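You operate a simulated robot arm through the tools that you are given. There is no shell and no other tool. Be economical: measure what you need, move in short steps, check, and stop when the job is done.

You are at the controls of a simulated two-armed robot. One attempt, no reset.

TASK
Level the tilt plate with the short level and lock it.
Fine: lift the stop block off the plate on to the table, free the lock, lay the level along the plate, turn the jack knob till the bubble is between the lines; leave the level there.

The check looks at the end state, three seconds after you hand in, the way a careful person would. Anything else that was tipped, shoved, dropped, spilled or broken makes it a failure.

THE ROBOT
Two 6-joint arms with fingered hands on one trunk that stands fixed in place. Base frame: the origin is at the foot of the trunk, x ahead of it, y to its left, z up; the work surface is at about z = 900. Units: mm, rad, N and s.
The left shoulder is at [20, 157, 829], the right one opposite. With the tool pointing down near the work surface each hand reaches from about 100 to 820 mm from the base axis, measured 20 degrees to its own side. Payload 4.1 kg a hand.
The tool frame of a hand sits at the grasp point between the pads (the TCP): z along the fingers, y along the line on which they close. The tips reach 33 mm beyond it. Largest opening 112 mm; the body of the gripper starts 39 mm behind the TCP. The gripper is a hand of 4 fingers: y runs from the thumb to the fingers, the wrist lies at [-16, -118, -200] in the tool frame, and closing takes about 1.5 s.
Orientation is that of the tool frame in the base frame, as [roll, pitch, yaw] about the fixed x, y, z axes, in that order (R = Rz(yaw) Ry(pitch) Rx(roll)). With the fingers straight down and the wrist toward the robot, the tool's x, y and z point along [0, 1, 0], [1, 0, 0] and [0, 0, -1] of the base frame.

THE INTERFACE
- The arms move only by the tool nudge_tool. It takes "left_plan", "right_plan" or both (then of equal length, played together; a hand with none holds still); each is one flat list of numbers, 6 for each row, row after row: the shift along the tool's x, y, z in units of 100 mm (1.0 is 100 mm), then the turn, a rotation vector about the tool's x, y, z in units of 180 degrees (1.0 is 180 degrees). In form: [dx, dy, dz, rx, ry, rz, dx, dy, dz, rx, ry, rz, ...]. A call has 1 to 20 rows; each row is the pose to reach, as a shift and turn from the pose commanded when the call began, along the tool's axes at that moment. "left_hand" and "right_hand" are, for a hand that has rows, the finger opening in cm, from 0 to 11.2, set as the call begins (left out, the last holds). A call with a number of a shift or a turn outside -1 to 1 is refused whole. A row lasts 0.2 s, in which the tool goes at most 50 mm and 0.15 rad; a call with a longer step from one row to the next is refused whole, and so is a gripper value outside its range. Where a pose cannot be reached the arm comes as near as it can. A force on the tool above 60 N (or 10 N above the force at the start of the call, whichever is more), or a blocked arm, ends the call early, and 0.2 s more pass. The fingers move at their own pace (about 72 mm/s each) and stop on an object; they squeeze with about 23 N. The grip force told is the motor's: it shows also when the fingers shut on nothing. Time passes only in rows, and 0.2 s behind the last, so rows that repeat a pose let the fingers close. The reply holds the time, the measured pose of the TCP, the force on the tool along the base axes, the opening and the grip force, in the units named above and with some noise, with the torque about the TCP (base axes, N m) and any sound that the robot's microphone picked up.
- Cameras (640 x 400 px; columns grow to the right, rows downward): "scene" is now at [40.6, -52.3, 1458]; the picture's right is [-0.61, -0.79, 0.00], its down [-0.47, 0.36, -0.80] and it looks along [0.64, -0.49, -0.59] (base axes); focal length 304 px, centre (320, 200). "left" rides on the left gripper at [-66, -89, -130] in its tool frame; the picture's right is [-0.79, -0.29, 0.54], its down [0.55, -0.71, 0.44] and it looks along [0.26, 0.64, 0.72] (tool axes); focal length 247 px, centre (320, 200). "right" rides on the right gripper at [66, -89, -130] in its tool frame; the picture's right is [-0.79, 0.29, -0.54], its down [-0.55, -0.71, 0.44] and it looks along [-0.26, 0.64, 0.72] (tool axes); focal length 247 px, centre (320, 200). There is no depth. A picture from a camera that has moved, and an enlarged one, comes with that camera's place and axes in the base frame and with its lens.
- grab_frame(camera): a new picture of that camera. No time passes.
- move_fingers(index, middle, ring, thumb_bend, thumb_turn, hand): sets how far each is bent, from 0 (flat) to 1 (curled in); at 0.3 the hand is open as for a grip, at 0.7 the pads meet at the TCP. One left out holds its place. A second passes; each finger stops where it meets its share of the squeeze, and holds until it gets a number again. A gripper value or a shape takes the hand back. It gives what a move gives, with no picture; readings hold the bend of each and the force on the fingers (four entries, about 0 where the hand has none), thumb and palm. thumb_turn goes from beside the hand (0) to across from the fingers (1), as for a grip.
- preshape(shape, hand): the hand has 4 fingers and takes this shape, open, in about a second: jaw (thumb against the fingers, like two jaws); tri (thumb and two fingers); tip (a fingertip pinch); poke (one finger out to press); point (the index stretched); flat (the hand flat); cup (the hand cupped); fist (a fist). The gripper value then closes the fingers along that shape, each until it touches; the sizes above hold for jaw. It gives what a move gives, with no picture.
- pan_tilt(pan, tilt): turns the head with the scene camera to pan (to the left, within 1.501 rad either way) and tilt (down, from -0.506 to 1.204), counted from straight ahead of the robot. It gives what a move gives.
- zoom(camera, box): a new picture of the part [left, top, right, bottom] of that camera's present view, enlarged. No time passes.
- hand_in(): hands the job in; it is judged then, once.

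Work in short steps. Places have to be worked out from the pictures, the camera data and where the tool is seen: move nearer, look again, correct. Check each grasp and each placing, and mend what went wrong. You have 120 turns and 94 pictures in all, those below and enlarged ones among them. Open the grippers and draw the arms clear of the work before you hand the job in, unless the task says otherwise; then end with one line.

The tools are called after "Call:" as a command line: name --argument value ..., lists and objects as JSON in quotes. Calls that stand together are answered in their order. nudge_tool: Moves the arms, as the interface text tells. Its arguments: {"type":"object","properties":{"left_plan":{"type":"array","items":{"type":"number"}},"left_hand":{"type":"number"},"right_plan":{"type":"array","items":{"type":"number"}},"right_hand":{"type":"number"}},"required":[]} The other tools are called the same way: preshape (shape, hand) gives the hand a shape; move_fingers (index, middle, ring, thumb_bend, thumb_turn, hand) moves the fingers one by one; pan_tilt (pan, tilt) turns the head that bears the scene camera; grab_frame (camera) takes a picture; zoom (camera, box) takes an enlarged picture of a part of a camera's view; hand_in () hands the job in.

At the start:

```text
clock: 0.0
left_ee_pos: [320.6, -29.2, 1246.6]
left_orientation: [3.141, -0.001, 1.031]
left_ft_force: [0.0, 0.1, -1.0]
left_torque: [-0.02, 0.02, -0.01]
left_opening: 111.7
left_gripper_force: 0.1
left_shape: jaw
left_bend: [0.3, 0.3, 0.3, 0.3, 0.98]
left_finger forces: [0.1, 0.0, 0.0, 0.0, 0.1, 0.0]
right_ee_pos: [362.3, -412.4, 1234.9]
right_orientation: [-3.141, 0.0, 1.029]
right_ft_force: [-0.2, -0.2, -0.1]
right_torque: [-0.01, -0.01, 0.04]
right_opening: 111.5
right_gripper_force: 0.0
right_shape: jaw
right_bend: [0.3, 0.3, 0.3, 0.3, 0.98]
right_finger forces: [0.0, 0.1, 0.0, 0.0, 0.1, 0.0]
head pan, tilt: [-0.654, 0.637]
```

scene: 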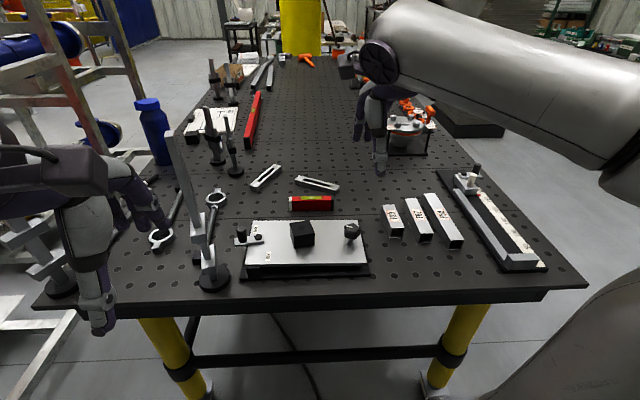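
right: 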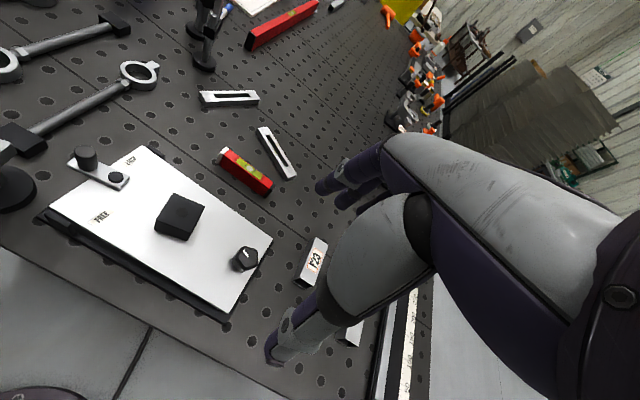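
left: 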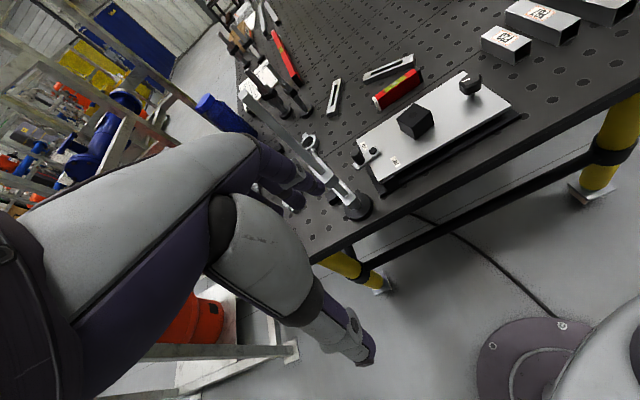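

The plate with stop block, lock lever (left) and knob (right) is in front; I enlarge the view to measure things.

Call:
zoom --camera "scene" --box '[220, 160, 400, 290]'

Call:
zoom --camera "right" --box '[30, 110, 310, 330]'

Call:
zoom --camera "left" --box '[320, 50, 540, 210]'

```text
3.08 times, centred on (310, 225) of scene
camera zoom: at [40.6, -52.3, 1458.0], right [-0.61, -0.79, 0.0], down [-0.47, 0.36, -0.8], along [0.64, -0.49, -0.59], focal length 934 px, centre (351, 123)
```

zoom: 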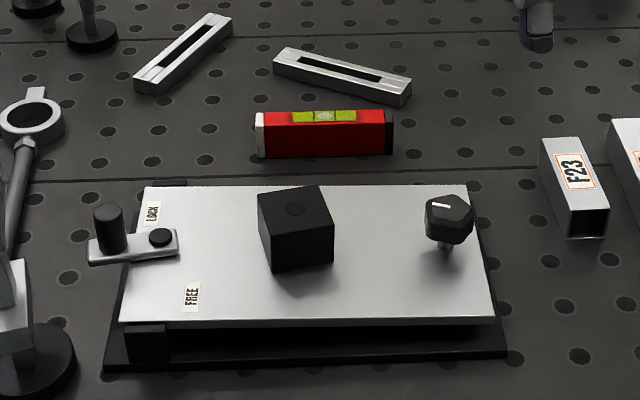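

```text
1.82 times, centred on (170, 220) of right
camera zoom: at [319.6, -310.8, 1364.8], right [-0.16, -0.83, 0.54], down [-0.89, -0.11, -0.44], along [0.42, -0.55, -0.72], focal length 449 px, centre (593, 164)
```

zoom: 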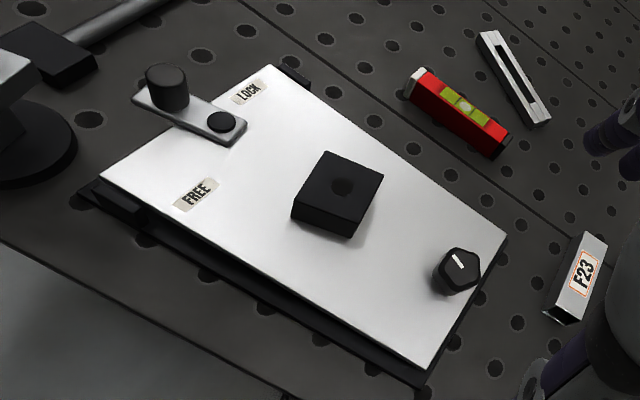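

```text
2.50 times, centred on (430, 130) of left
camera zoom: at [210.2, -39.6, 1376.5], right [-0.65, -0.53, -0.54], down [-0.32, 0.84, -0.44], along [0.68, -0.11, -0.72], focal length 617 px, centre (45, 375)
```

zoom: 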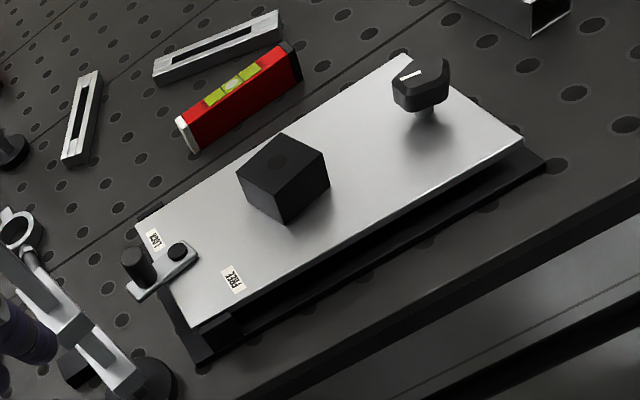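

Both views agree the plate top is about z 940, and the block is centred near (491,-344), 48 mm square, top about 982, with its near edge at yaw 1.15. I bring the right hand towards a point above it.

Call:
nudge_tool --right_plan '[0.2, 0.12, 0.2, 0, 0, -0.01, 0.4, 0.25, 0.4, 0, 0, -0.02, 0.6, 0.38, 0.6, 0, 0, -0.03, 0.8, 0.5, 0.7, 0, 0, -0.039, 0.95, 0.65, 0.8, 0, 0, -0.039, 0.95, 0.65, 0.8, 0, 0, -0.039]' --right_hand 9

Call:
grab_frame --camera "right"

Call:
grab_frame --camera "scene"

```text
clock: 1.4
left_ee_pos: [319.2, -29.8, 1247.0]
left_orientation: [3.141, 0.0, 1.028]
left_ft_force: [-0.7, 0.4, -0.4]
left_torque: [0.01, -0.03, 0.0]
left_opening: 111.9
left_gripper_force: 0.0
left_shape: jaw
left_bend: [0.3, 0.3, 0.3, 0.3, 0.98]
left_finger forces: [0.0, 0.0, 0.0, 0.1, 0.1, 0.0]
right_ee_pos: [467.2, -364.1, 1154.4]
right_orientation: [3.14, 0.001, 1.151]
right_ft_force: [-0.7, -0.1, 0.1]
right_torque: [0.06, -0.01, -0.02]
right_opening: 90.2
right_gripper_force: 0.1
right_shape: jaw
right_bend: [0.26, 0.34, 0.31, 0.51, 0.99]
right_finger forces: [0.1, 0.0, 0.1, 0.0, 0.0, 0.1]
head pan, tilt: [-0.654, 0.637]
```

```text
87 pictures are left
camera right: at [412.2, -268.8, 1284.4], right [-0.06, -0.84, 0.54], down [-0.87, -0.22, -0.44], along [0.48, -0.5, -0.72], focal length 247 px, centre (320, 200)
```

right: 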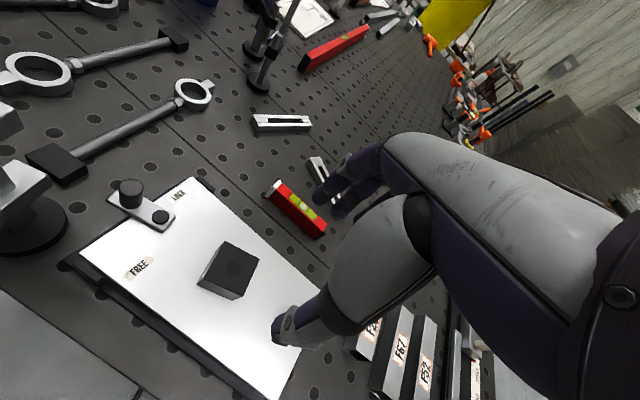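

```text
86 pictures are left
```

scene: 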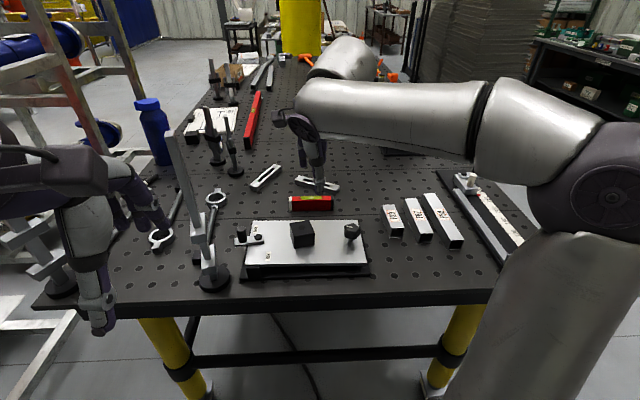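

Block centre re-measured at about (490.5,-346). I lower to above it and look.

Call:
nudge_tool --right_plan '[0.13, 0.07, 0.25, 0, 0, 0, 0.26, 0.14, 0.5, 0, 0, 0, 0.26, 0.14, 0.75, 0, 0, 0, 0.26, 0.14, 0.94, 0, 0, 0, 0.26, 0.14, 0.94, 0, 0, 0]'

Call:
grab_frame --camera "right"

Call:
zoom --camera "scene" --box '[220, 130, 400, 290]'

```text
clock: 2.6
left_ee_pos: [317.5, -29.7, 1246.5]
left_orientation: [3.141, 0.001, 1.029]
left_ft_force: [0.5, 0.7, 1.1]
left_torque: [-0.04, -0.01, 0.03]
left_opening: 111.7
left_gripper_force: 0.0
left_shape: jaw
left_bend: [0.3, 0.3, 0.3, 0.3, 0.98]
left_finger forces: [0.0, 0.0, 0.1, 0.1, 0.1, 0.0]
right_ee_pos: [489.8, -347.8, 1058.0]
right_orientation: [3.14, 0.0, 1.151]
right_ft_force: [-0.5, -0.7, 1.2]
right_torque: [-0.02, -0.01, 0.02]
right_opening: 90.4
right_gripper_force: 0.1
right_shape: jaw
right_bend: [0.26, 0.34, 0.31, 0.51, 0.99]
right_finger forces: [0.1, 0.1, 0.1, 0.1, 0.0, 0.0]
head pan, tilt: [-0.654, 0.637]
```

```text
85 pictures are left
camera right: at [434.5, -252.0, 1188.7], right [-0.06, -0.84, 0.54], down [-0.87, -0.22, -0.44], along [0.48, -0.5, -0.72], focal length 247 px, centre (320, 200)
```

right: 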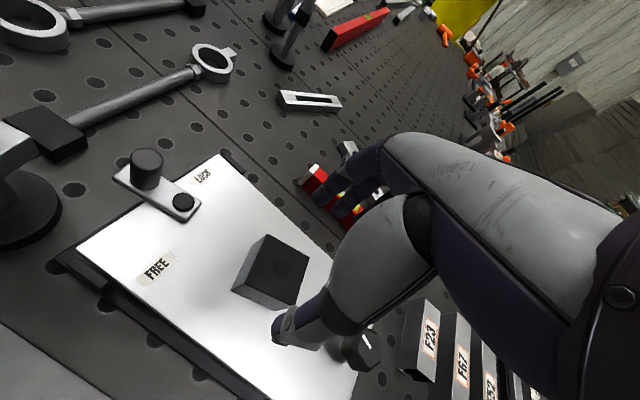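

```text
2.50 times, centred on (310, 210) of scene
camera zoom: at [40.5, -52.3, 1458.0], right [-0.61, -0.79, 0.0], down [-0.47, 0.36, -0.8], along [0.64, -0.49, -0.59], focal length 759 px, centre (345, 175)
```

zoom: 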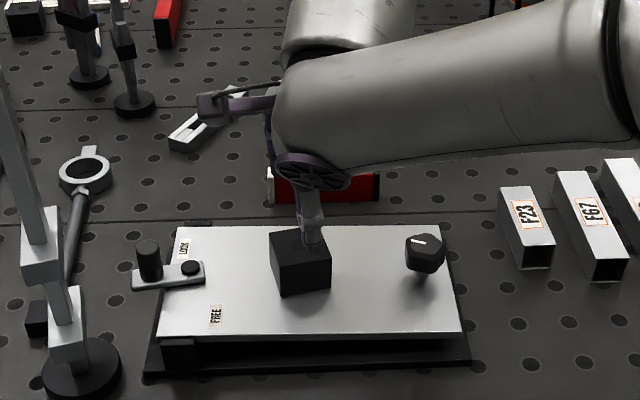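

The hand is centred over the block with thumb on the near side and fingers on the far side. I descend to TCP z 980.

Call:
nudge_tool --right_plan '[0, 0, 0.2, 0, 0, 0, 0, 0, 0.4, 0, 0, 0, 0, 0, 0.55, 0, 0, 0, 0, 0, 0.68, 0, 0, 0, 0, 0, 0.77, 0, 0, 0, 0, 0, 0.77, 0, 0, 0]'

Call:
grab_frame --camera "right"

Call:
zoom --camera "scene" --box '[240, 180, 380, 280]'

```text
clock: 4.0
left_ee_pos: [320.2, -29.7, 1247.4]
left_orientation: [-3.141, 0.0, 1.03]
left_ft_force: [-0.4, 0.2, -0.9]
left_torque: [0.0, -0.03, 0.01]
left_opening: 111.6
left_gripper_force: 0.0
left_shape: jaw
left_bend: [0.3, 0.3, 0.3, 0.3, 0.98]
left_finger forces: [0.0, 0.1, 0.1, 0.1, 0.0, 0.1]
right_ee_pos: [490.2, -347.2, 983.3]
right_orientation: [-3.141, 0.001, 1.153]
right_ft_force: [-0.2, -0.4, 1.1]
right_torque: [-0.02, 0.01, -0.03]
right_opening: 90.4
right_gripper_force: 0.1
right_shape: jaw
right_bend: [0.26, 0.34, 0.31, 0.51, 0.99]
right_finger forces: [0.0, 0.0, 0.1, 0.1, 0.0, 0.0]
head pan, tilt: [-0.654, 0.637]
```

```text
83 pictures are left
camera right: at [435.1, -251.3, 1113.6], right [-0.06, -0.84, 0.54], down [-0.87, -0.22, -0.44], along [0.48, -0.5, -0.72], focal length 247 px, centre (320, 200)
```

right: 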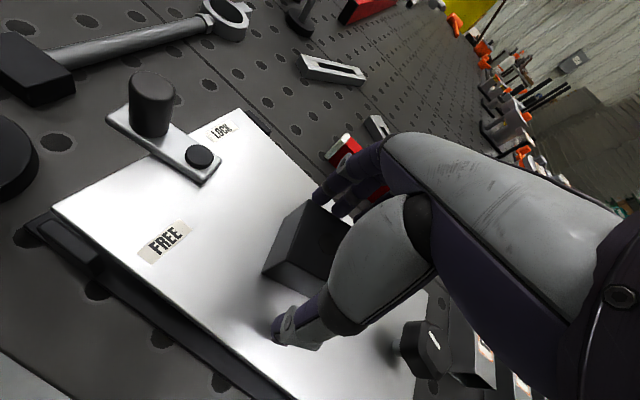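

```text
4.00 times, centred on (310, 230) of scene
camera zoom: at [40.6, -52.3, 1458.0], right [-0.61, -0.79, 0.0], down [-0.47, 0.36, -0.8], along [0.64, -0.49, -0.59], focal length 1215 px, centre (360, 80)
```

zoom: 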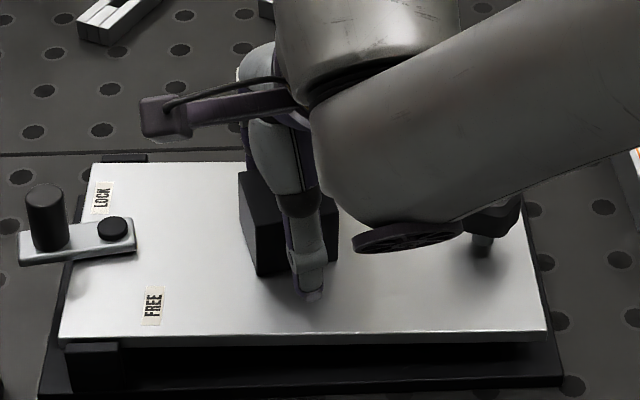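

Thumb and fingers straddle the block with room. I close the hand.

Call:
nudge_tool --right_plan '[0, 0, 0.03, 0, 0, 0, 0, 0, 0.03, 0, 0, 0, 0, 0, 0.03, 0, 0, 0, 0, 0, 0.03, 0, 0, 0, 0, 0, 0.03, 0, 0, 0, 0, 0, 0.03, 0, 0, 0, 0, 0, 0.03, 0, 0, 0]' --right_hand 3.5

Call:
zoom --camera "scene" --box '[240, 180, 380, 280]'

```text
clock: 5.6
left_ee_pos: [320.6, -30.0, 1247.3]
left_orientation: [-3.141, 0.001, 1.03]
left_ft_force: [-0.8, 0.5, -0.1]
left_torque: [0.03, 0.0, 0.01]
left_opening: 111.5
left_gripper_force: 0.1
left_shape: jaw
left_bend: [0.3, 0.3, 0.3, 0.3, 0.98]
left_finger forces: [0.0, 0.0, 0.0, 0.0, 0.0, 0.1]
right_ee_pos: [490.7, -345.3, 979.4]
right_orientation: [3.141, 0.0, 1.152]
right_ft_force: [-0.5, 0.0, -0.5]
right_torque: [-0.01, 0.01, -0.01]
right_opening: 44.9
right_gripper_force: 23.2
right_shape: jaw
right_bend: [0.76, 0.47, 0.51, 0.73, 1.0]
right_finger forces: [12.5, 7.0, 0.0, 0.0, 20.0, 0.1]
head pan, tilt: [-0.654, 0.637]
```

```text
4.00 times, centred on (310, 230) of scene
camera zoom: at [40.6, -52.4, 1458.0], right [-0.61, -0.79, 0.0], down [-0.47, 0.36, -0.8], along [0.64, -0.49, -0.59], focal length 1215 px, centre (360, 80)
```

zoom: 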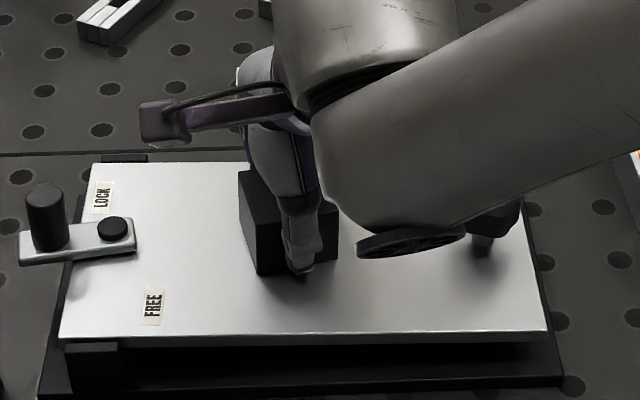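

The block is gripped (45 mm, 23 N). I lift it 80 mm and check before carrying it to the free table area right-front, about (285,-525).

Call:
nudge_tool --right_plan '[0, 0, -0.1, 0, 0, 0, 0, 0, -0.25, 0, 0, 0, 0, 0, -0.5, 0, 0, 0, 0, 0, -0.75, 0, 0, 0, 0, 0, -0.9, 0, 0, 0, -0.3, -0.15, -0.9, 0, 0, 0, -0.6, -0.3, -0.9, 0, 0, 0, -0.9, -0.45, -0.9, 0, 0, 0]'

Call:
grab_frame --camera "right"

Call:
grab_frame --camera "scene"

```text
clock: 7.4
left_ee_pos: [319.8, -30.4, 1246.6]
left_orientation: [-3.14, 0.0, 1.03]
left_ft_force: [-0.2, 0.1, 0.1]
left_torque: [-0.03, 0.05, -0.03]
left_opening: 111.5
left_gripper_force: 0.1
left_shape: jaw
left_bend: [0.3, 0.3, 0.3, 0.3, 0.98]
left_finger forces: [0.0, 0.1, 0.1, 0.1, 0.0, 0.0]
right_ee_pos: [413.4, -410.5, 1072.6]
right_orientation: [-3.14, -0.001, 1.152]
right_ft_force: [1.8, 0.0, -4.1]
right_torque: [-0.04, 0.01, 0.0]
right_opening: 45.0
right_gripper_force: 22.7
right_shape: jaw
right_bend: [0.76, 0.47, 0.51, 0.73, 1.0]
right_finger forces: [12.7, 7.3, 0.2, 0.1, 20.0, 0.1]
head pan, tilt: [-0.654, 0.637]
```

```text
80 pictures are left
camera right: at [357.5, -315.3, 1203.8], right [-0.06, -0.84, 0.54], down [-0.87, -0.22, -0.44], along [0.48, -0.5, -0.72], focal length 247 px, centre (320, 200)
```

right: 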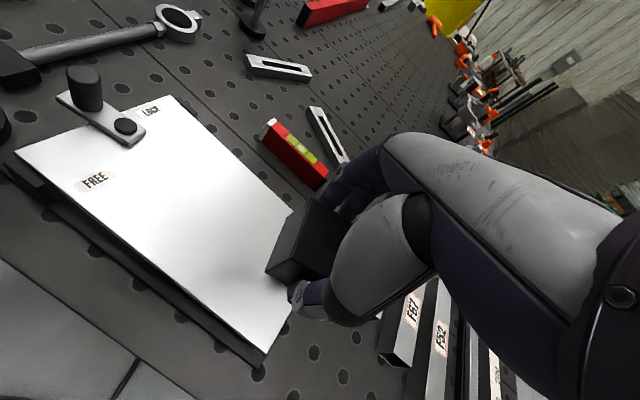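

```text
79 pictures are left
```

scene: 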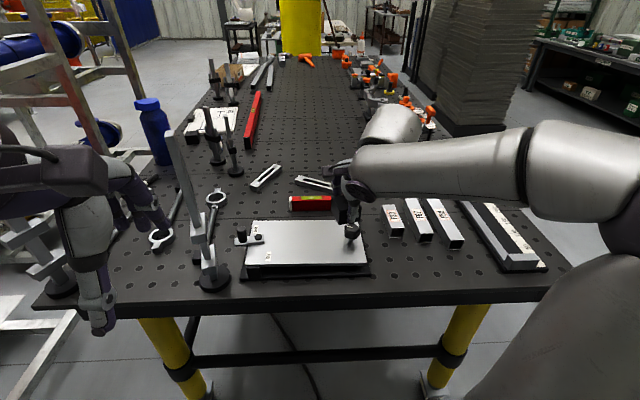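

Block held fast, plate clear. Carrying on to the free spot.

Call:
nudge_tool --right_plan '[-0.3, -0.2, 0, 0, 0, 0, -0.6, -0.4, 0, 0, 0, 0, -0.9, -0.6, 0, 0, 0, 0, -1.0, -0.7, 0, 0, 0, 0]'

Call:
nudge_tool --right_plan '[-0.25, 0, 0.1, 0, 0, 0, -0.5, 0, 0.3, 0, 0, 0, -0.56, 0, 0.6, 0, 0, 0, -0.56, 0, 0.85, 0, 0, 0, -0.56, 0, 1.0, 0, 0, 0, -0.56, 0, 1.0, 0, 0, 0]'

Call:
grab_frame --camera "right"

Call:
grab_frame --camera "scene"

```text
clock: 8.4
left_ee_pos: [320.3, -29.4, 1247.5]
left_orientation: [3.141, -0.001, 1.029]
left_ft_force: [-0.2, 0.4, -0.4]
left_torque: [-0.02, 0.01, 0.01]
left_opening: 111.6
left_gripper_force: 0.2
left_shape: jaw
left_bend: [0.3, 0.3, 0.3, 0.3, 0.98]
left_finger forces: [0.0, 0.0, 0.0, 0.0, 0.0, 0.0]
right_ee_pos: [305.1, -473.4, 1070.8]
right_orientation: [-3.139, -0.002, 1.151]
right_ft_force: [0.1, 0.3, -4.0]
right_torque: [-0.01, 0.0, 0.03]
right_opening: 45.2
right_gripper_force: 22.8
right_shape: jaw
right_bend: [0.76, 0.47, 0.51, 0.73, 1.0]
right_finger forces: [12.8, 7.3, 0.0, 0.1, 20.2, 0.0]
head pan, tilt: [-0.654, 0.637]
```

```text
clock: 9.8
left_ee_pos: [318.8, -29.9, 1246.4]
left_orientation: [3.141, 0.001, 1.03]
left_ft_force: [-0.6, -0.6, -0.6]
left_torque: [0.04, 0.03, 0.01]
left_opening: 111.8
left_gripper_force: 0.0
left_shape: jaw
left_bend: [0.3, 0.3, 0.3, 0.3, 0.98]
left_finger forces: [0.1, 0.0, 0.0, 0.0, 0.0, 0.0]
right_ee_pos: [283.8, -523.4, 971.8]
right_orientation: [3.141, 0.002, 1.151]
right_ft_force: [-0.1, -0.1, -4.2]
right_torque: [0.01, -0.02, 0.02]
right_opening: 44.8
right_gripper_force: 23.0
right_shape: jaw
right_bend: [0.76, 0.47, 0.51, 0.73, 1.0]
right_finger forces: [12.8, 7.2, 0.1, 0.0, 19.9, 0.1]
head pan, tilt: [-0.654, 0.637]
```

```text
78 pictures are left
camera right: at [228.9, -427.3, 1101.7], right [-0.06, -0.84, 0.54], down [-0.87, -0.22, -0.44], along [0.48, -0.5, -0.72], focal length 247 px, centre (320, 200)
```

right: 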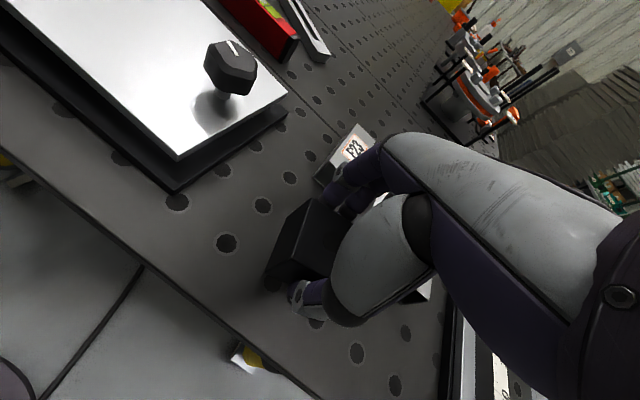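

```text
77 pictures are left
```

scene: 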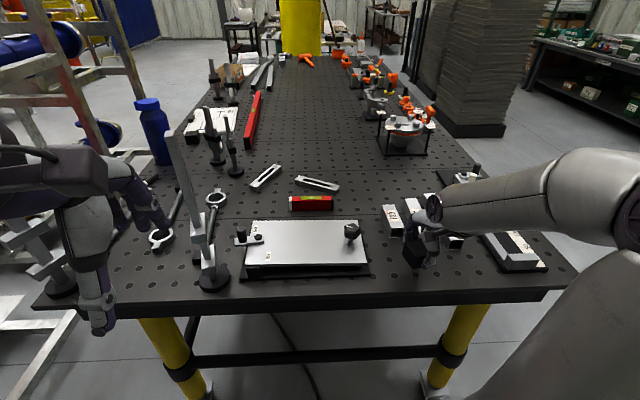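

Spot is free: the tube ends are about 90 mm farther, the table edge about 60 mm nearer. I lower to contact slowly, shifted 10 mm toward the robot.

Call:
nudge_tool --right_plan '[0, -0.1, 0.12, 0, 0, 0, 0, -0.1, 0.2, 0, 0, 0, 0, -0.1, 0.25, 0, 0, 0, 0, -0.1, 0.28, 0, 0, 0, 0, -0.1, 0.3, 0, 0, 0, 0, -0.1, 0.315, 0, 0, 0, 0, -0.1, 0.325, 0, 0, 0]'

Call:
zoom --camera "scene" --box '[340, 190, 520, 300]'

```text
clock: 11.4
left_ee_pos: [319.2, -30.3, 1246.4]
left_orientation: [3.141, 0.0, 1.028]
left_ft_force: [-0.1, 0.3, 0.1]
left_torque: [0.0, -0.02, 0.0]
left_opening: 111.6
left_gripper_force: 0.1
left_shape: jaw
left_bend: [0.3, 0.3, 0.3, 0.3, 0.98]
left_finger forces: [0.1, 0.1, 0.0, 0.1, 0.0, 0.0]
right_ee_pos: [276.2, -520.4, 938.8]
right_orientation: [3.139, 0.003, 1.152]
right_ft_force: [0.5, 0.8, -0.9]
right_torque: [-0.04, -0.02, -0.01]
right_opening: 45.0
right_gripper_force: 22.9
right_shape: jaw
right_bend: [0.76, 0.47, 0.51, 0.73, 1.0]
right_finger forces: [13.0, 7.8, 0.0, 0.1, 20.1, 0.0]
head pan, tilt: [-0.654, 0.637]
```

```text
3.56 times, centred on (430, 245) of scene
camera zoom: at [40.6, -52.3, 1458.0], right [-0.61, -0.79, 0.0], down [-0.47, 0.36, -0.8], along [0.64, -0.49, -0.59], focal length 1080 px, centre (-71, 40)
```

zoom: 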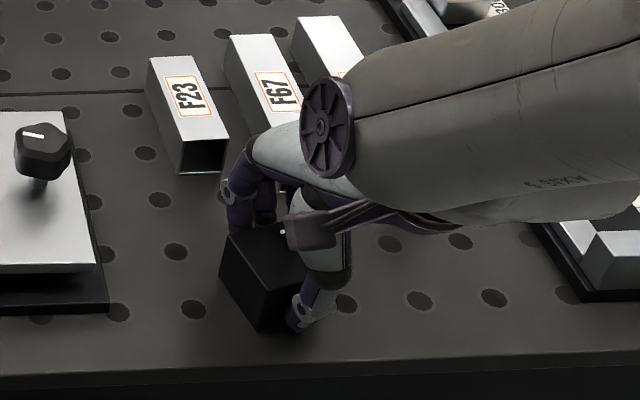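

The held weight has gone off the sensor, so the block is touching. One more millimetre, then I open.

Call:
nudge_tool --right_plan '[0, 0, 0.01, 0, 0, 0, 0, 0, 0.01, 0, 0, 0]'

Call:
nudge_tool --right_plan '[0, 0, 0, 0, 0, 0, 0, 0, 0, 0, 0, 0, 0, 0, 0, 0, 0, 0, 0, 0, 0, 0, 0, 0, 0, 0, 0, 0, 0, 0]' --right_hand 8

Call:
zoom --camera "scene" --box '[340, 190, 520, 300]'

```text
clock: 12.0
left_ee_pos: [319.3, -29.2, 1247.0]
left_orientation: [-3.141, 0.001, 1.03]
left_ft_force: [-0.8, 0.3, -0.1]
left_torque: [0.0, -0.02, -0.02]
left_opening: 111.8
left_gripper_force: 0.1
left_shape: jaw
left_bend: [0.3, 0.3, 0.3, 0.3, 0.98]
left_finger forces: [0.0, 0.0, 0.0, 0.0, 0.0, 0.0]
right_ee_pos: [276.9, -521.3, 938.6]
right_orientation: [3.138, 0.0, 1.152]
right_ft_force: [-3.4, -0.5, 6.2]
right_torque: [-0.03, 0.09, 0.0]
right_opening: 44.7
right_gripper_force: 22.2
right_shape: jaw
right_bend: [0.76, 0.47, 0.51, 0.73, 1.0]
right_finger forces: [11.9, 7.5, 0.0, 0.1, 22.5, 0.0]
head pan, tilt: [-0.654, 0.637]
```

```text
clock: 13.2
left_ee_pos: [319.9, -28.4, 1245.7]
left_orientation: [-3.141, -0.001, 1.03]
left_ft_force: [0.2, -0.8, 0.8]
left_torque: [0.0, -0.02, 0.03]
left_opening: 111.6
left_gripper_force: 0.1
left_shape: jaw
left_bend: [0.3, 0.3, 0.3, 0.3, 0.98]
left_finger forces: [0.0, 0.0, 0.0, 0.0, 0.1, 0.0]
right_ee_pos: [276.2, -519.3, 937.8]
right_orientation: [3.139, 0.0, 1.153]
right_ft_force: [-0.3, -0.5, 0.2]
right_torque: [0.0, -0.02, 0.0]
right_opening: 79.6
right_gripper_force: 0.2
right_shape: jaw
right_bend: [0.26, 0.37, 0.34, 0.58, 0.99]
right_finger forces: [0.1, 0.0, 0.0, 0.0, 0.0, 0.1]
head pan, tilt: [-0.654, 0.637]
```

```text
3.56 times, centred on (430, 245) of scene
camera zoom: at [40.6, -52.3, 1458.0], right [-0.61, -0.79, 0.0], down [-0.47, 0.36, -0.8], along [0.64, -0.49, -0.59], focal length 1080 px, centre (-71, 40)
```

zoom: 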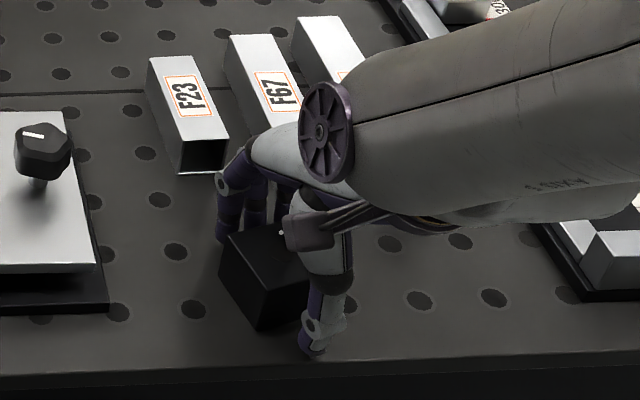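

Released cleanly. I raise the hand clear and travel toward the lock lever, with the tall gauge at about (541,-137) as an obstacle to keep clear of.

Call:
nudge_tool --right_plan '[0, 0, -0.1, 0, 0, 0, 0, 0, -0.3, 0, 0, 0, 0, 0, -0.6, 0, 0, 0, 0, 0, -0.9, 0, 0, 0, 0.2, 0, -1.0, 0, 0, 0, 0.5, 0.1, -1.0, 0, 0, 0, 0.8, 0.3, -1.0, 0, 0, 0, 1.0, 0.4, -1.0, 0, 0, 0]'

Call:
nudge_tool --right_plan '[0.3, 0.1, -0.2, 0, 0, -0.03, 0.6, 0.2, -0.4, 0, 0, -0.07, 0.9, 0.3, -0.6, 0, 0, -0.11, 1.0, 0.4, -0.6, 0, 0, -0.15]'

Call:
grab_frame --camera "right"

```text
clock: 15.0
left_ee_pos: [319.9, -30.0, 1246.5]
left_orientation: [3.141, 0.001, 1.031]
left_ft_force: [-0.1, -0.1, 0.3]
left_torque: [0.0, -0.03, 0.0]
left_opening: 111.5
left_gripper_force: 0.0
left_shape: jaw
left_bend: [0.3, 0.3, 0.3, 0.3, 0.98]
left_finger forces: [0.1, 0.0, 0.0, 0.1, 0.1, 0.0]
right_ee_pos: [352.7, -446.2, 1038.3]
right_orientation: [3.139, 0.002, 1.152]
right_ft_force: [0.3, -0.6, 0.0]
right_torque: [0.02, -0.02, 0.0]
right_opening: 79.7
right_gripper_force: 0.0
right_shape: jaw
right_bend: [0.26, 0.37, 0.34, 0.58, 0.99]
right_finger forces: [0.0, 0.1, 0.1, 0.0, 0.1, 0.1]
head pan, tilt: [-0.654, 0.637]
```

```text
clock: 16.0
left_ee_pos: [319.4, -30.2, 1246.1]
left_orientation: [3.141, 0.0, 1.029]
left_ft_force: [0.2, -1.2, 0.3]
left_torque: [0.02, -0.02, 0.03]
left_opening: 111.5
left_gripper_force: 0.2
left_shape: jaw
left_bend: [0.3, 0.3, 0.3, 0.3, 0.98]
left_finger forces: [0.0, 0.0, 0.0, 0.0, 0.0, 0.0]
right_ee_pos: [429.0, -372.7, 1097.9]
right_orientation: [3.139, 0.0, 1.623]
right_ft_force: [-0.3, -0.7, -0.1]
right_torque: [-0.02, -0.03, -0.01]
right_opening: 79.7
right_gripper_force: 0.0
right_shape: jaw
right_bend: [0.26, 0.37, 0.34, 0.58, 0.99]
right_finger forces: [0.0, 0.0, 0.1, 0.1, 0.0, 0.1]
head pan, tilt: [-0.654, 0.637]
```

```text
74 pictures are left
camera right: at [336.2, -310.8, 1228.4], right [0.33, -0.78, 0.54], down [-0.68, -0.59, -0.44], along [0.66, -0.22, -0.72], focal length 247 px, centre (320, 200)
```

right: 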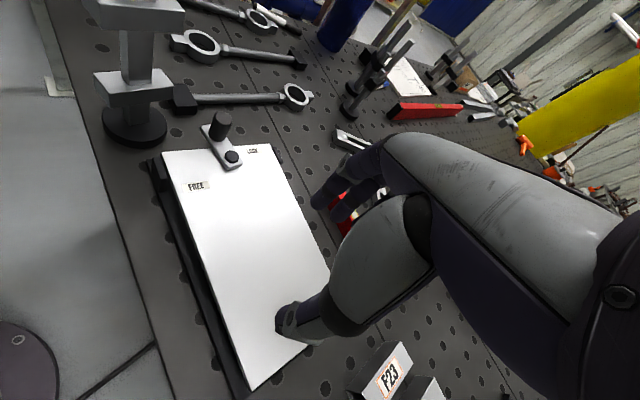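

Good vantage; I enlarge the lever area.

Call:
zoom --camera "right" --box '[130, 90, 290, 210]'

```text
3.33 times, centred on (210, 150) of right
camera zoom: at [336.2, -310.8, 1228.4], right [0.33, -0.78, 0.54], down [-0.68, -0.59, -0.44], along [0.66, -0.22, -0.72], focal length 823 px, centre (687, 367)
```

zoom: 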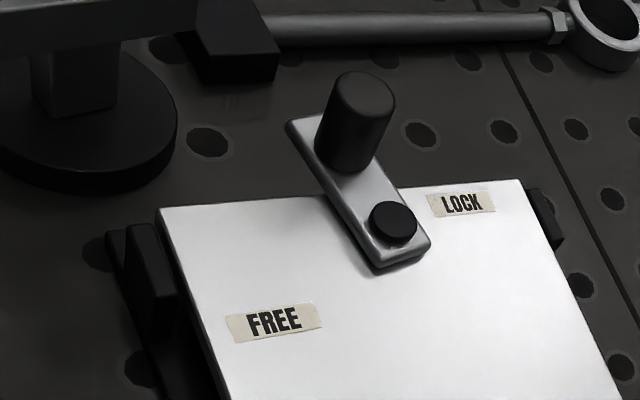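

The lever pivot is at (556,-258), the handle post at (566,-226) with its top at z 990, pointing midway between the labels. I move the hand over the handle in two steps.

Call:
nudge_tool --right_plan '[0.25, 0.3, 0, 0, 0, 0, 0.5, 0.6, 0, 0, 0, 0, 0.7, 0.8, 0, 0, 0, 0, 0.9, 1.0, 0, 0, 0, 0]' --right_hand 6.5

Call:
grab_frame --camera "right"

Call:
grab_frame --camera "scene"

```text
clock: 17.0
left_ee_pos: [319.9, -29.8, 1246.7]
left_orientation: [-3.141, 0.002, 1.032]
left_ft_force: [-0.9, -0.1, 0.4]
left_torque: [0.0, -0.01, 0.03]
left_opening: 111.6
left_gripper_force: 0.0
left_shape: jaw
left_bend: [0.3, 0.3, 0.3, 0.3, 0.98]
left_finger forces: [0.1, 0.0, 0.0, 0.0, 0.0, 0.1]
right_ee_pos: [524.0, -277.6, 1095.3]
right_orientation: [3.14, 0.001, 1.623]
right_ft_force: [-0.5, -0.3, 0.6]
right_torque: [0.01, -0.02, 0.01]
right_opening: 65.2
right_gripper_force: 0.0
right_shape: jaw
right_bend: [0.75, 0.41, 0.38, 0.66, 1.0]
right_finger forces: [0.1, 0.0, 0.0, 0.0, 0.0, 0.1]
head pan, tilt: [-0.654, 0.637]
```

```text
72 pictures are left
camera right: at [431.0, -216.5, 1224.8], right [0.33, -0.78, 0.54], down [-0.68, -0.59, -0.44], along [0.66, -0.22, -0.72], focal length 247 px, centre (320, 200)
```

right: 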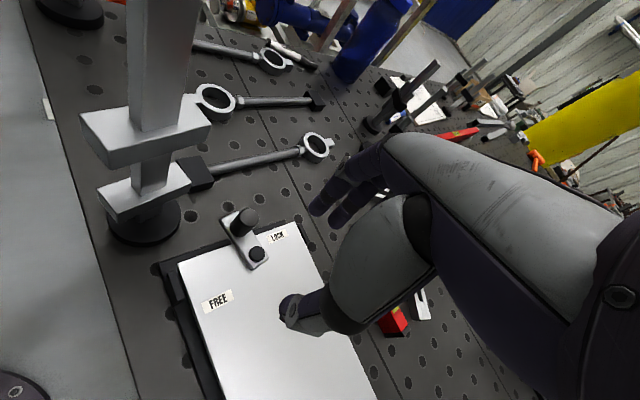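

```text
71 pictures are left
```

scene: 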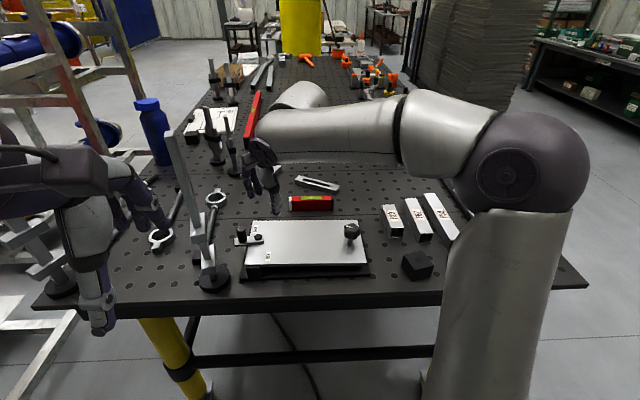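

The gauge's jaws come close to where a full hand would be, so I'd rather push the post with one finger, the hand offset to the right. I take the poke shape and look at where the finger is.

Call:
preshape --hand "right" --shape "poke"

Call:
grab_frame --camera "right"

Call:
zoom --camera "scene" --box '[160, 100, 360, 300]'

```text
clock: 17.9
left_ee_pos: [319.8, -30.0, 1247.0]
left_orientation: [-3.142, 0.0, 1.03]
left_ft_force: [0.0, -0.1, -0.3]
left_torque: [-0.01, -0.02, -0.04]
left_opening: 111.6
left_gripper_force: 0.0
left_shape: jaw
left_bend: [0.3, 0.3, 0.3, 0.3, 0.98]
left_finger forces: [0.1, 0.0, 0.0, 0.1, 0.0, 0.0]
right_ee_pos: [523.9, -277.5, 1093.4]
right_orientation: [3.139, 0.001, 1.623]
right_ft_force: [-0.3, 0.0, -0.2]
right_torque: [0.03, 0.0, -0.02]
right_opening: 0.0
right_gripper_force: 0.0
right_shape: poke
right_bend: [0.7, 0.7, 0.99, 1.0, 1.0]
right_finger forces: [0.0, 0.1, 0.0, 0.1, 0.0, 0.0]
head pan, tilt: [-0.654, 0.637]
```

```text
70 pictures are left
camera right: at [430.9, -216.8, 1224.7], right [0.33, -0.78, 0.54], down [-0.68, -0.59, -0.44], along [0.66, -0.22, -0.72], focal length 247 px, centre (320, 200)
```

right: 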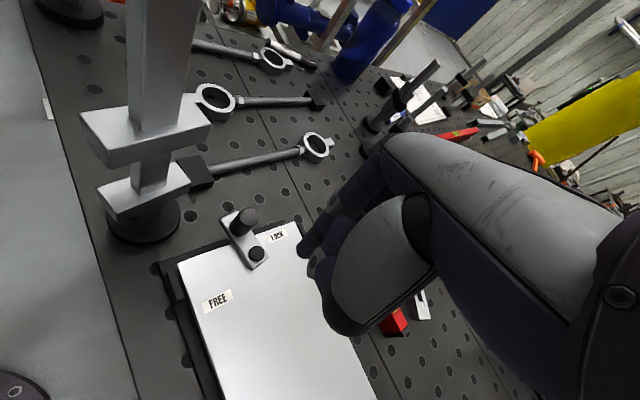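

```text
2.00 times, centred on (260, 200) of scene
camera zoom: at [40.6, -52.3, 1458.0], right [-0.61, -0.79, 0.0], down [-0.47, 0.36, -0.8], along [0.64, -0.49, -0.59], focal length 607 px, centre (440, 200)
```

zoom: 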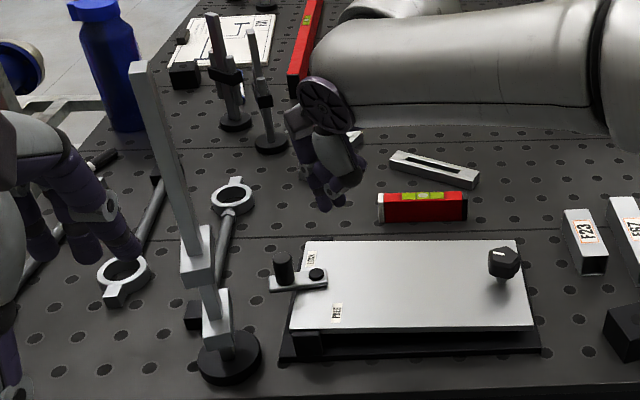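

The two fingers in this shape point at the TCP line. I set fingers at 0.7 with the thumb opened, so fingers sit behind the post and the thumb in front as a loose cage, then go behind the post at a safe height.

Call:
move_fingers --hand "right" --index 0.68 --middle 0.68 --ring 0.68 --thumb_bend 0.3 --thumb_turn 1.0

Call:
nudge_tool --right_plan '[0.12, 0.2, 0, 0, 0, 0, 0.24, 0.4, 0.1, 0, 0, 0, 0.36, 0.63, 0.3, 0, 0, 0, 0.36, 0.63, 0.5, 0, 0, 0, 0.36, 0.63, 0.6, 0, 0, 0]'

Call:
grab_frame --camera "right"

Call:
zoom --camera "scene" --box '[180, 150, 320, 290]'

```text
clock: 18.9
left_ee_pos: [320.7, -30.0, 1246.4]
left_orientation: [3.14, 0.0, 1.031]
left_ft_force: [0.5, 0.4, 0.2]
left_torque: [0.0, 0.0, -0.04]
left_opening: 111.8
left_gripper_force: 0.0
left_shape: jaw
left_bend: [0.3, 0.3, 0.3, 0.3, 0.98]
left_finger forces: [0.0, 0.1, 0.0, 0.0, 0.1, 0.1]
right_ee_pos: [524.0, -278.0, 1093.8]
right_orientation: [3.14, 0.001, 1.623]
right_ft_force: [-0.5, 0.1, -0.4]
right_torque: [0.0, -0.02, 0.0]
right_opening: 59.9
right_gripper_force: 0.2
right_shape: fingers
right_bend: [0.68, 0.68, 0.68, 0.3, 0.98]
right_finger forces: [0.0, 0.1, 0.0, 0.0, 0.0, 0.0]
head pan, tilt: [-0.654, 0.637]
```

```text
clock: 20.1
left_ee_pos: [320.6, -29.0, 1246.6]
left_orientation: [3.14, 0.001, 1.031]
left_ft_force: [0.1, -0.4, 0.2]
left_torque: [-0.02, 0.02, 0.01]
left_opening: 111.7
left_gripper_force: 0.0
left_shape: jaw
left_bend: [0.3, 0.3, 0.3, 0.3, 0.98]
left_finger forces: [0.1, 0.1, 0.1, 0.1, 0.0, 0.0]
right_ee_pos: [587.2, -237.1, 1037.3]
right_orientation: [3.139, 0.0, 1.622]
right_ft_force: [0.2, -0.3, 0.6]
right_torque: [0.01, 0.02, 0.0]
right_opening: 59.9
right_gripper_force: 0.0
right_shape: fingers
right_bend: [0.68, 0.68, 0.68, 0.3, 0.98]
right_finger forces: [0.0, 0.0, 0.0, 0.0, 0.0, 0.1]
head pan, tilt: [-0.654, 0.637]
```

```text
68 pictures are left
camera right: at [493.7, -175.8, 1166.8], right [0.33, -0.78, 0.54], down [-0.68, -0.59, -0.44], along [0.66, -0.22, -0.72], focal length 247 px, centre (320, 200)
```

right: 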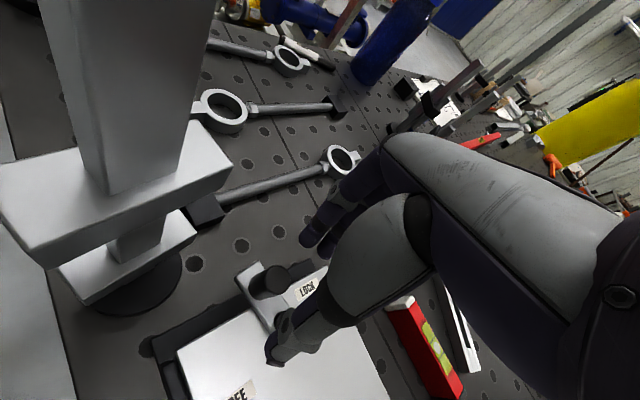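

```text
2.86 times, centred on (250, 220) of scene
camera zoom: at [40.5, -52.3, 1458.0], right [-0.61, -0.79, 0.0], down [-0.47, 0.36, -0.8], along [0.64, -0.49, -0.59], focal length 868 px, centre (520, 143)
```

zoom: 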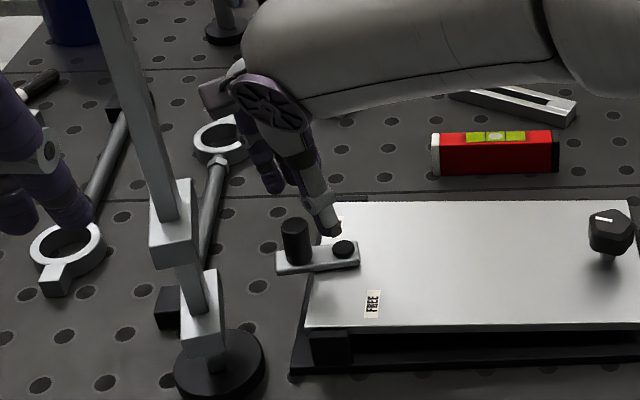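

The camera boom is near the gauge's jaw, so I rotate the hand 13° away from it (yaw 1.85) while going down behind the post.

Call:
nudge_tool --right_plan '[-0.03, 0.01, 0, 0, 0, -0.036, -0.06, 0.03, 0, 0, 0, -0.072, -0.06, 0.03, 0.15, 0, 0, -0.072, -0.06, 0.03, 0.3, 0, 0, -0.072, -0.06, 0.03, 0.42, 0, 0, -0.072, -0.06, 0.03, 0.42, 0, 0, -0.072]'

Call:
grab_frame --camera "right"

Call:
zoom --camera "scene" --box '[180, 150, 320, 290]'

```text
clock: 21.5
left_ee_pos: [320.9, -29.5, 1247.1]
left_orientation: [-3.141, 0.0, 1.028]
left_ft_force: [0.0, -0.3, -0.7]
left_torque: [0.02, 0.02, 0.0]
left_opening: 111.4
left_gripper_force: 0.0
left_shape: jaw
left_bend: [0.3, 0.3, 0.3, 0.3, 0.98]
left_finger forces: [0.1, 0.0, 0.0, 0.0, 0.0, 0.0]
right_ee_pos: [591.4, -242.4, 993.2]
right_orientation: [3.14, 0.0, 1.851]
right_ft_force: [0.8, 0.1, -0.6]
right_torque: [0.03, 0.01, 0.0]
right_opening: 60.1
right_gripper_force: 0.0
right_shape: fingers
right_bend: [0.68, 0.68, 0.68, 0.3, 0.98]
right_finger forces: [0.0, 0.1, 0.0, 0.0, 0.0, 0.0]
head pan, tilt: [-0.654, 0.637]
```

```text
66 pictures are left
camera right: at [486.8, -203.8, 1124.5], right [0.49, -0.68, 0.54], down [-0.53, -0.73, -0.44], along [0.69, -0.07, -0.72], focal length 247 px, centre (320, 200)
```

right: 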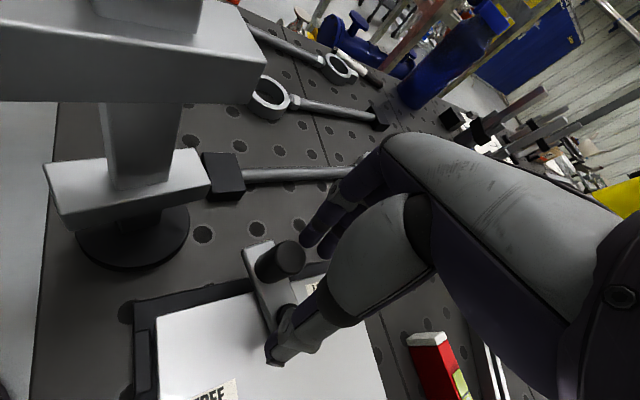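

```text
2.86 times, centred on (250, 220) of scene
camera zoom: at [40.6, -52.3, 1458.0], right [-0.61, -0.79, 0.0], down [-0.47, 0.36, -0.8], along [0.64, -0.49, -0.59], focal length 868 px, centre (520, 143)
```

zoom: 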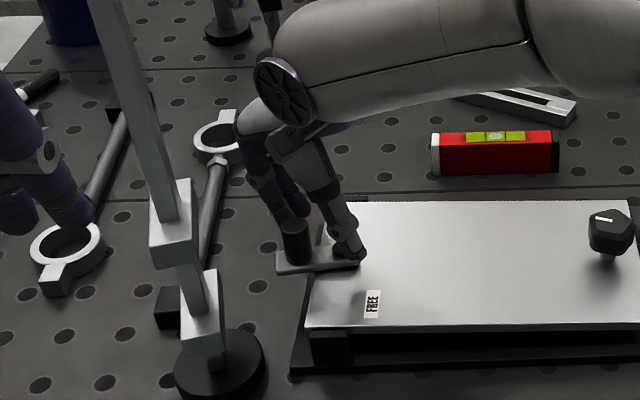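

No contact yet; index is right behind the post. I push toward FREE about 26 mm, raised 4 mm for thumb clearance over the pivot bolt.

Call:
nudge_tool --right_plan '[0, 0, -0.04, 0, 0, 0, 0.02, -0.07, -0.04, 0, 0, 0, 0.04, -0.14, -0.04, 0, 0, 0, 0.055, -0.2, -0.04, 0, 0, 0, 0.07, -0.25, -0.04, 0, 0, 0, 0.07, -0.25, -0.04, 0, 0, 0]'

Call:
grab_frame --camera "right"

Call:
zoom --camera "scene" --box '[180, 150, 320, 290]'

```text
clock: 22.9
left_ee_pos: [318.9, -30.2, 1246.9]
left_orientation: [3.141, -0.001, 1.029]
left_ft_force: [0.9, 0.1, 0.2]
left_torque: [0.01, -0.03, 0.01]
left_opening: 111.4
left_gripper_force: 0.0
left_shape: jaw
left_bend: [0.3, 0.3, 0.3, 0.3, 0.98]
left_finger forces: [0.0, 0.0, 0.0, 0.0, 0.0, 0.0]
right_ee_pos: [563.7, -241.9, 998.0]
right_orientation: [3.14, 0.0, 1.849]
right_ft_force: [0.6, 0.5, -0.4]
right_torque: [-0.02, -0.01, -0.03]
right_opening: 61.4
right_gripper_force: 0.4
right_shape: fingers
right_bend: [0.67, 0.68, 0.68, 0.3, 0.98]
right_finger forces: [0.8, 0.1, 0.0, 0.1, 0.0, 0.0]
head pan, tilt: [-0.654, 0.637]
```

```text
64 pictures are left
camera right: at [460.8, -203.8, 1129.2], right [0.49, -0.68, 0.54], down [-0.53, -0.73, -0.44], along [0.69, -0.07, -0.72], focal length 247 px, centre (320, 200)
```

right: 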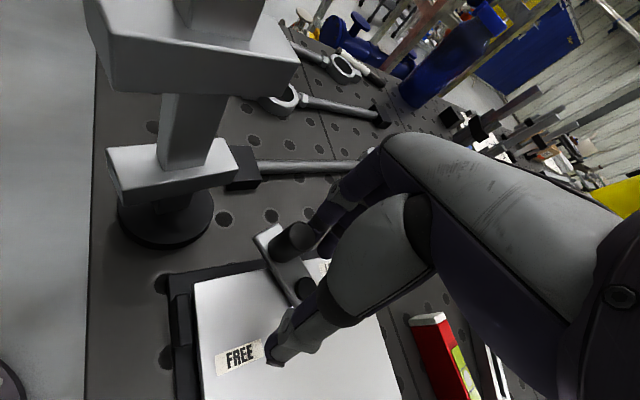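

```text
2.86 times, centred on (250, 220) of scene
camera zoom: at [40.6, -52.3, 1458.0], right [-0.61, -0.79, 0.0], down [-0.47, 0.36, -0.8], along [0.64, -0.49, -0.59], focal length 868 px, centre (520, 143)
```

zoom: 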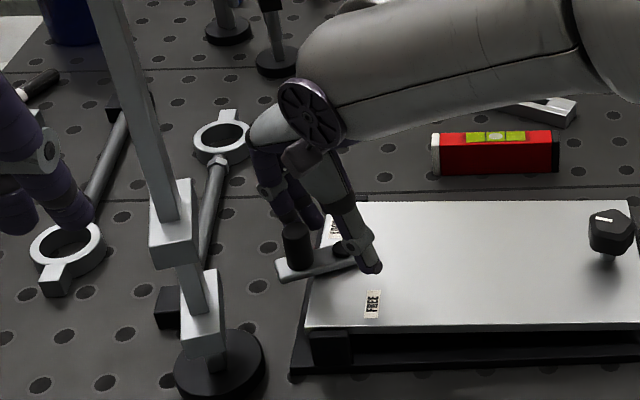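

Contact made and the lever starts turning with very little resistance. I continue along the arc, turning the hand with it.

Call:
nudge_tool --right_plan '[0.013, -0.066, 0, 0, 0, 0, 0.026, -0.132, 0, 0, 0, 0, 0.018, -0.168, 0, 0, 0, -0.039, 0.009, -0.204, 0, 0, 0, -0.078, -0.004, -0.22, 0, 0, 0, -0.115, -0.017, -0.235, 0, 0, 0, -0.153, -0.03, -0.249, 0, 0, 0, -0.19, -0.03, -0.249, 0, 0, 0, -0.19]'

Call:
grab_frame --camera "right"

Call:
zoom --camera "scene" --box '[180, 150, 320, 290]'

```text
clock: 24.7
left_ee_pos: [319.2, -30.0, 1246.7]
left_orientation: [3.141, 0.0, 1.03]
left_ft_force: [-0.4, 0.3, -0.6]
left_torque: [0.03, -0.02, 0.03]
left_opening: 111.7
left_gripper_force: 0.1
left_shape: jaw
left_bend: [0.3, 0.3, 0.3, 0.3, 0.98]
left_finger forces: [0.0, 0.0, 0.0, 0.0, 0.0, 0.0]
right_ee_pos: [541.8, -252.2, 997.6]
right_orientation: [3.141, 0.0, 2.447]
right_ft_force: [1.1, -0.1, -0.6]
right_torque: [0.02, -0.01, -0.01]
right_opening: 61.3
right_gripper_force: 0.2
right_shape: fingers
right_bend: [0.67, 0.68, 0.68, 0.3, 0.98]
right_finger forces: [0.9, 0.0, 0.0, 0.1, 0.0, 0.0]
head pan, tilt: [-0.654, 0.637]
```

```text
62 pictures are left
camera right: at [433.2, -277.8, 1129.4], right [0.79, -0.29, 0.54], down [-0.03, -0.9, -0.44], along [0.61, 0.33, -0.72], focal length 247 px, centre (320, 200)
```

right: 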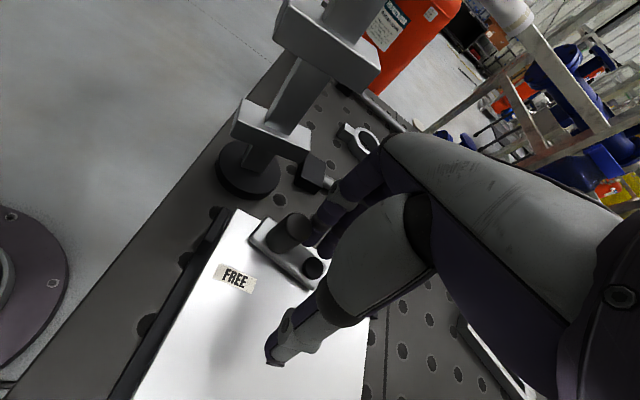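

```text
2.86 times, centred on (250, 220) of scene
camera zoom: at [40.6, -52.3, 1458.0], right [-0.61, -0.79, 0.0], down [-0.47, 0.36, -0.8], along [0.64, -0.49, -0.59], focal length 868 px, centre (520, 143)
```

zoom: 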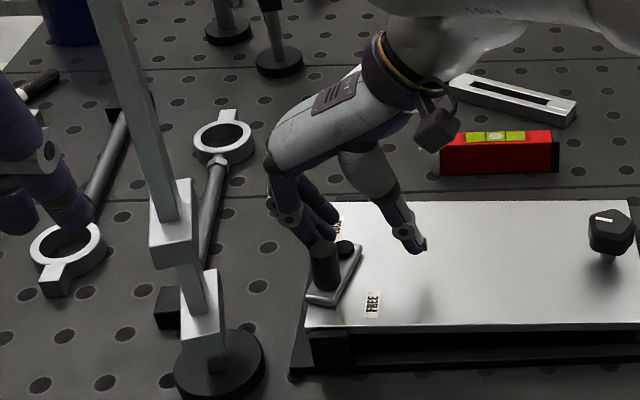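

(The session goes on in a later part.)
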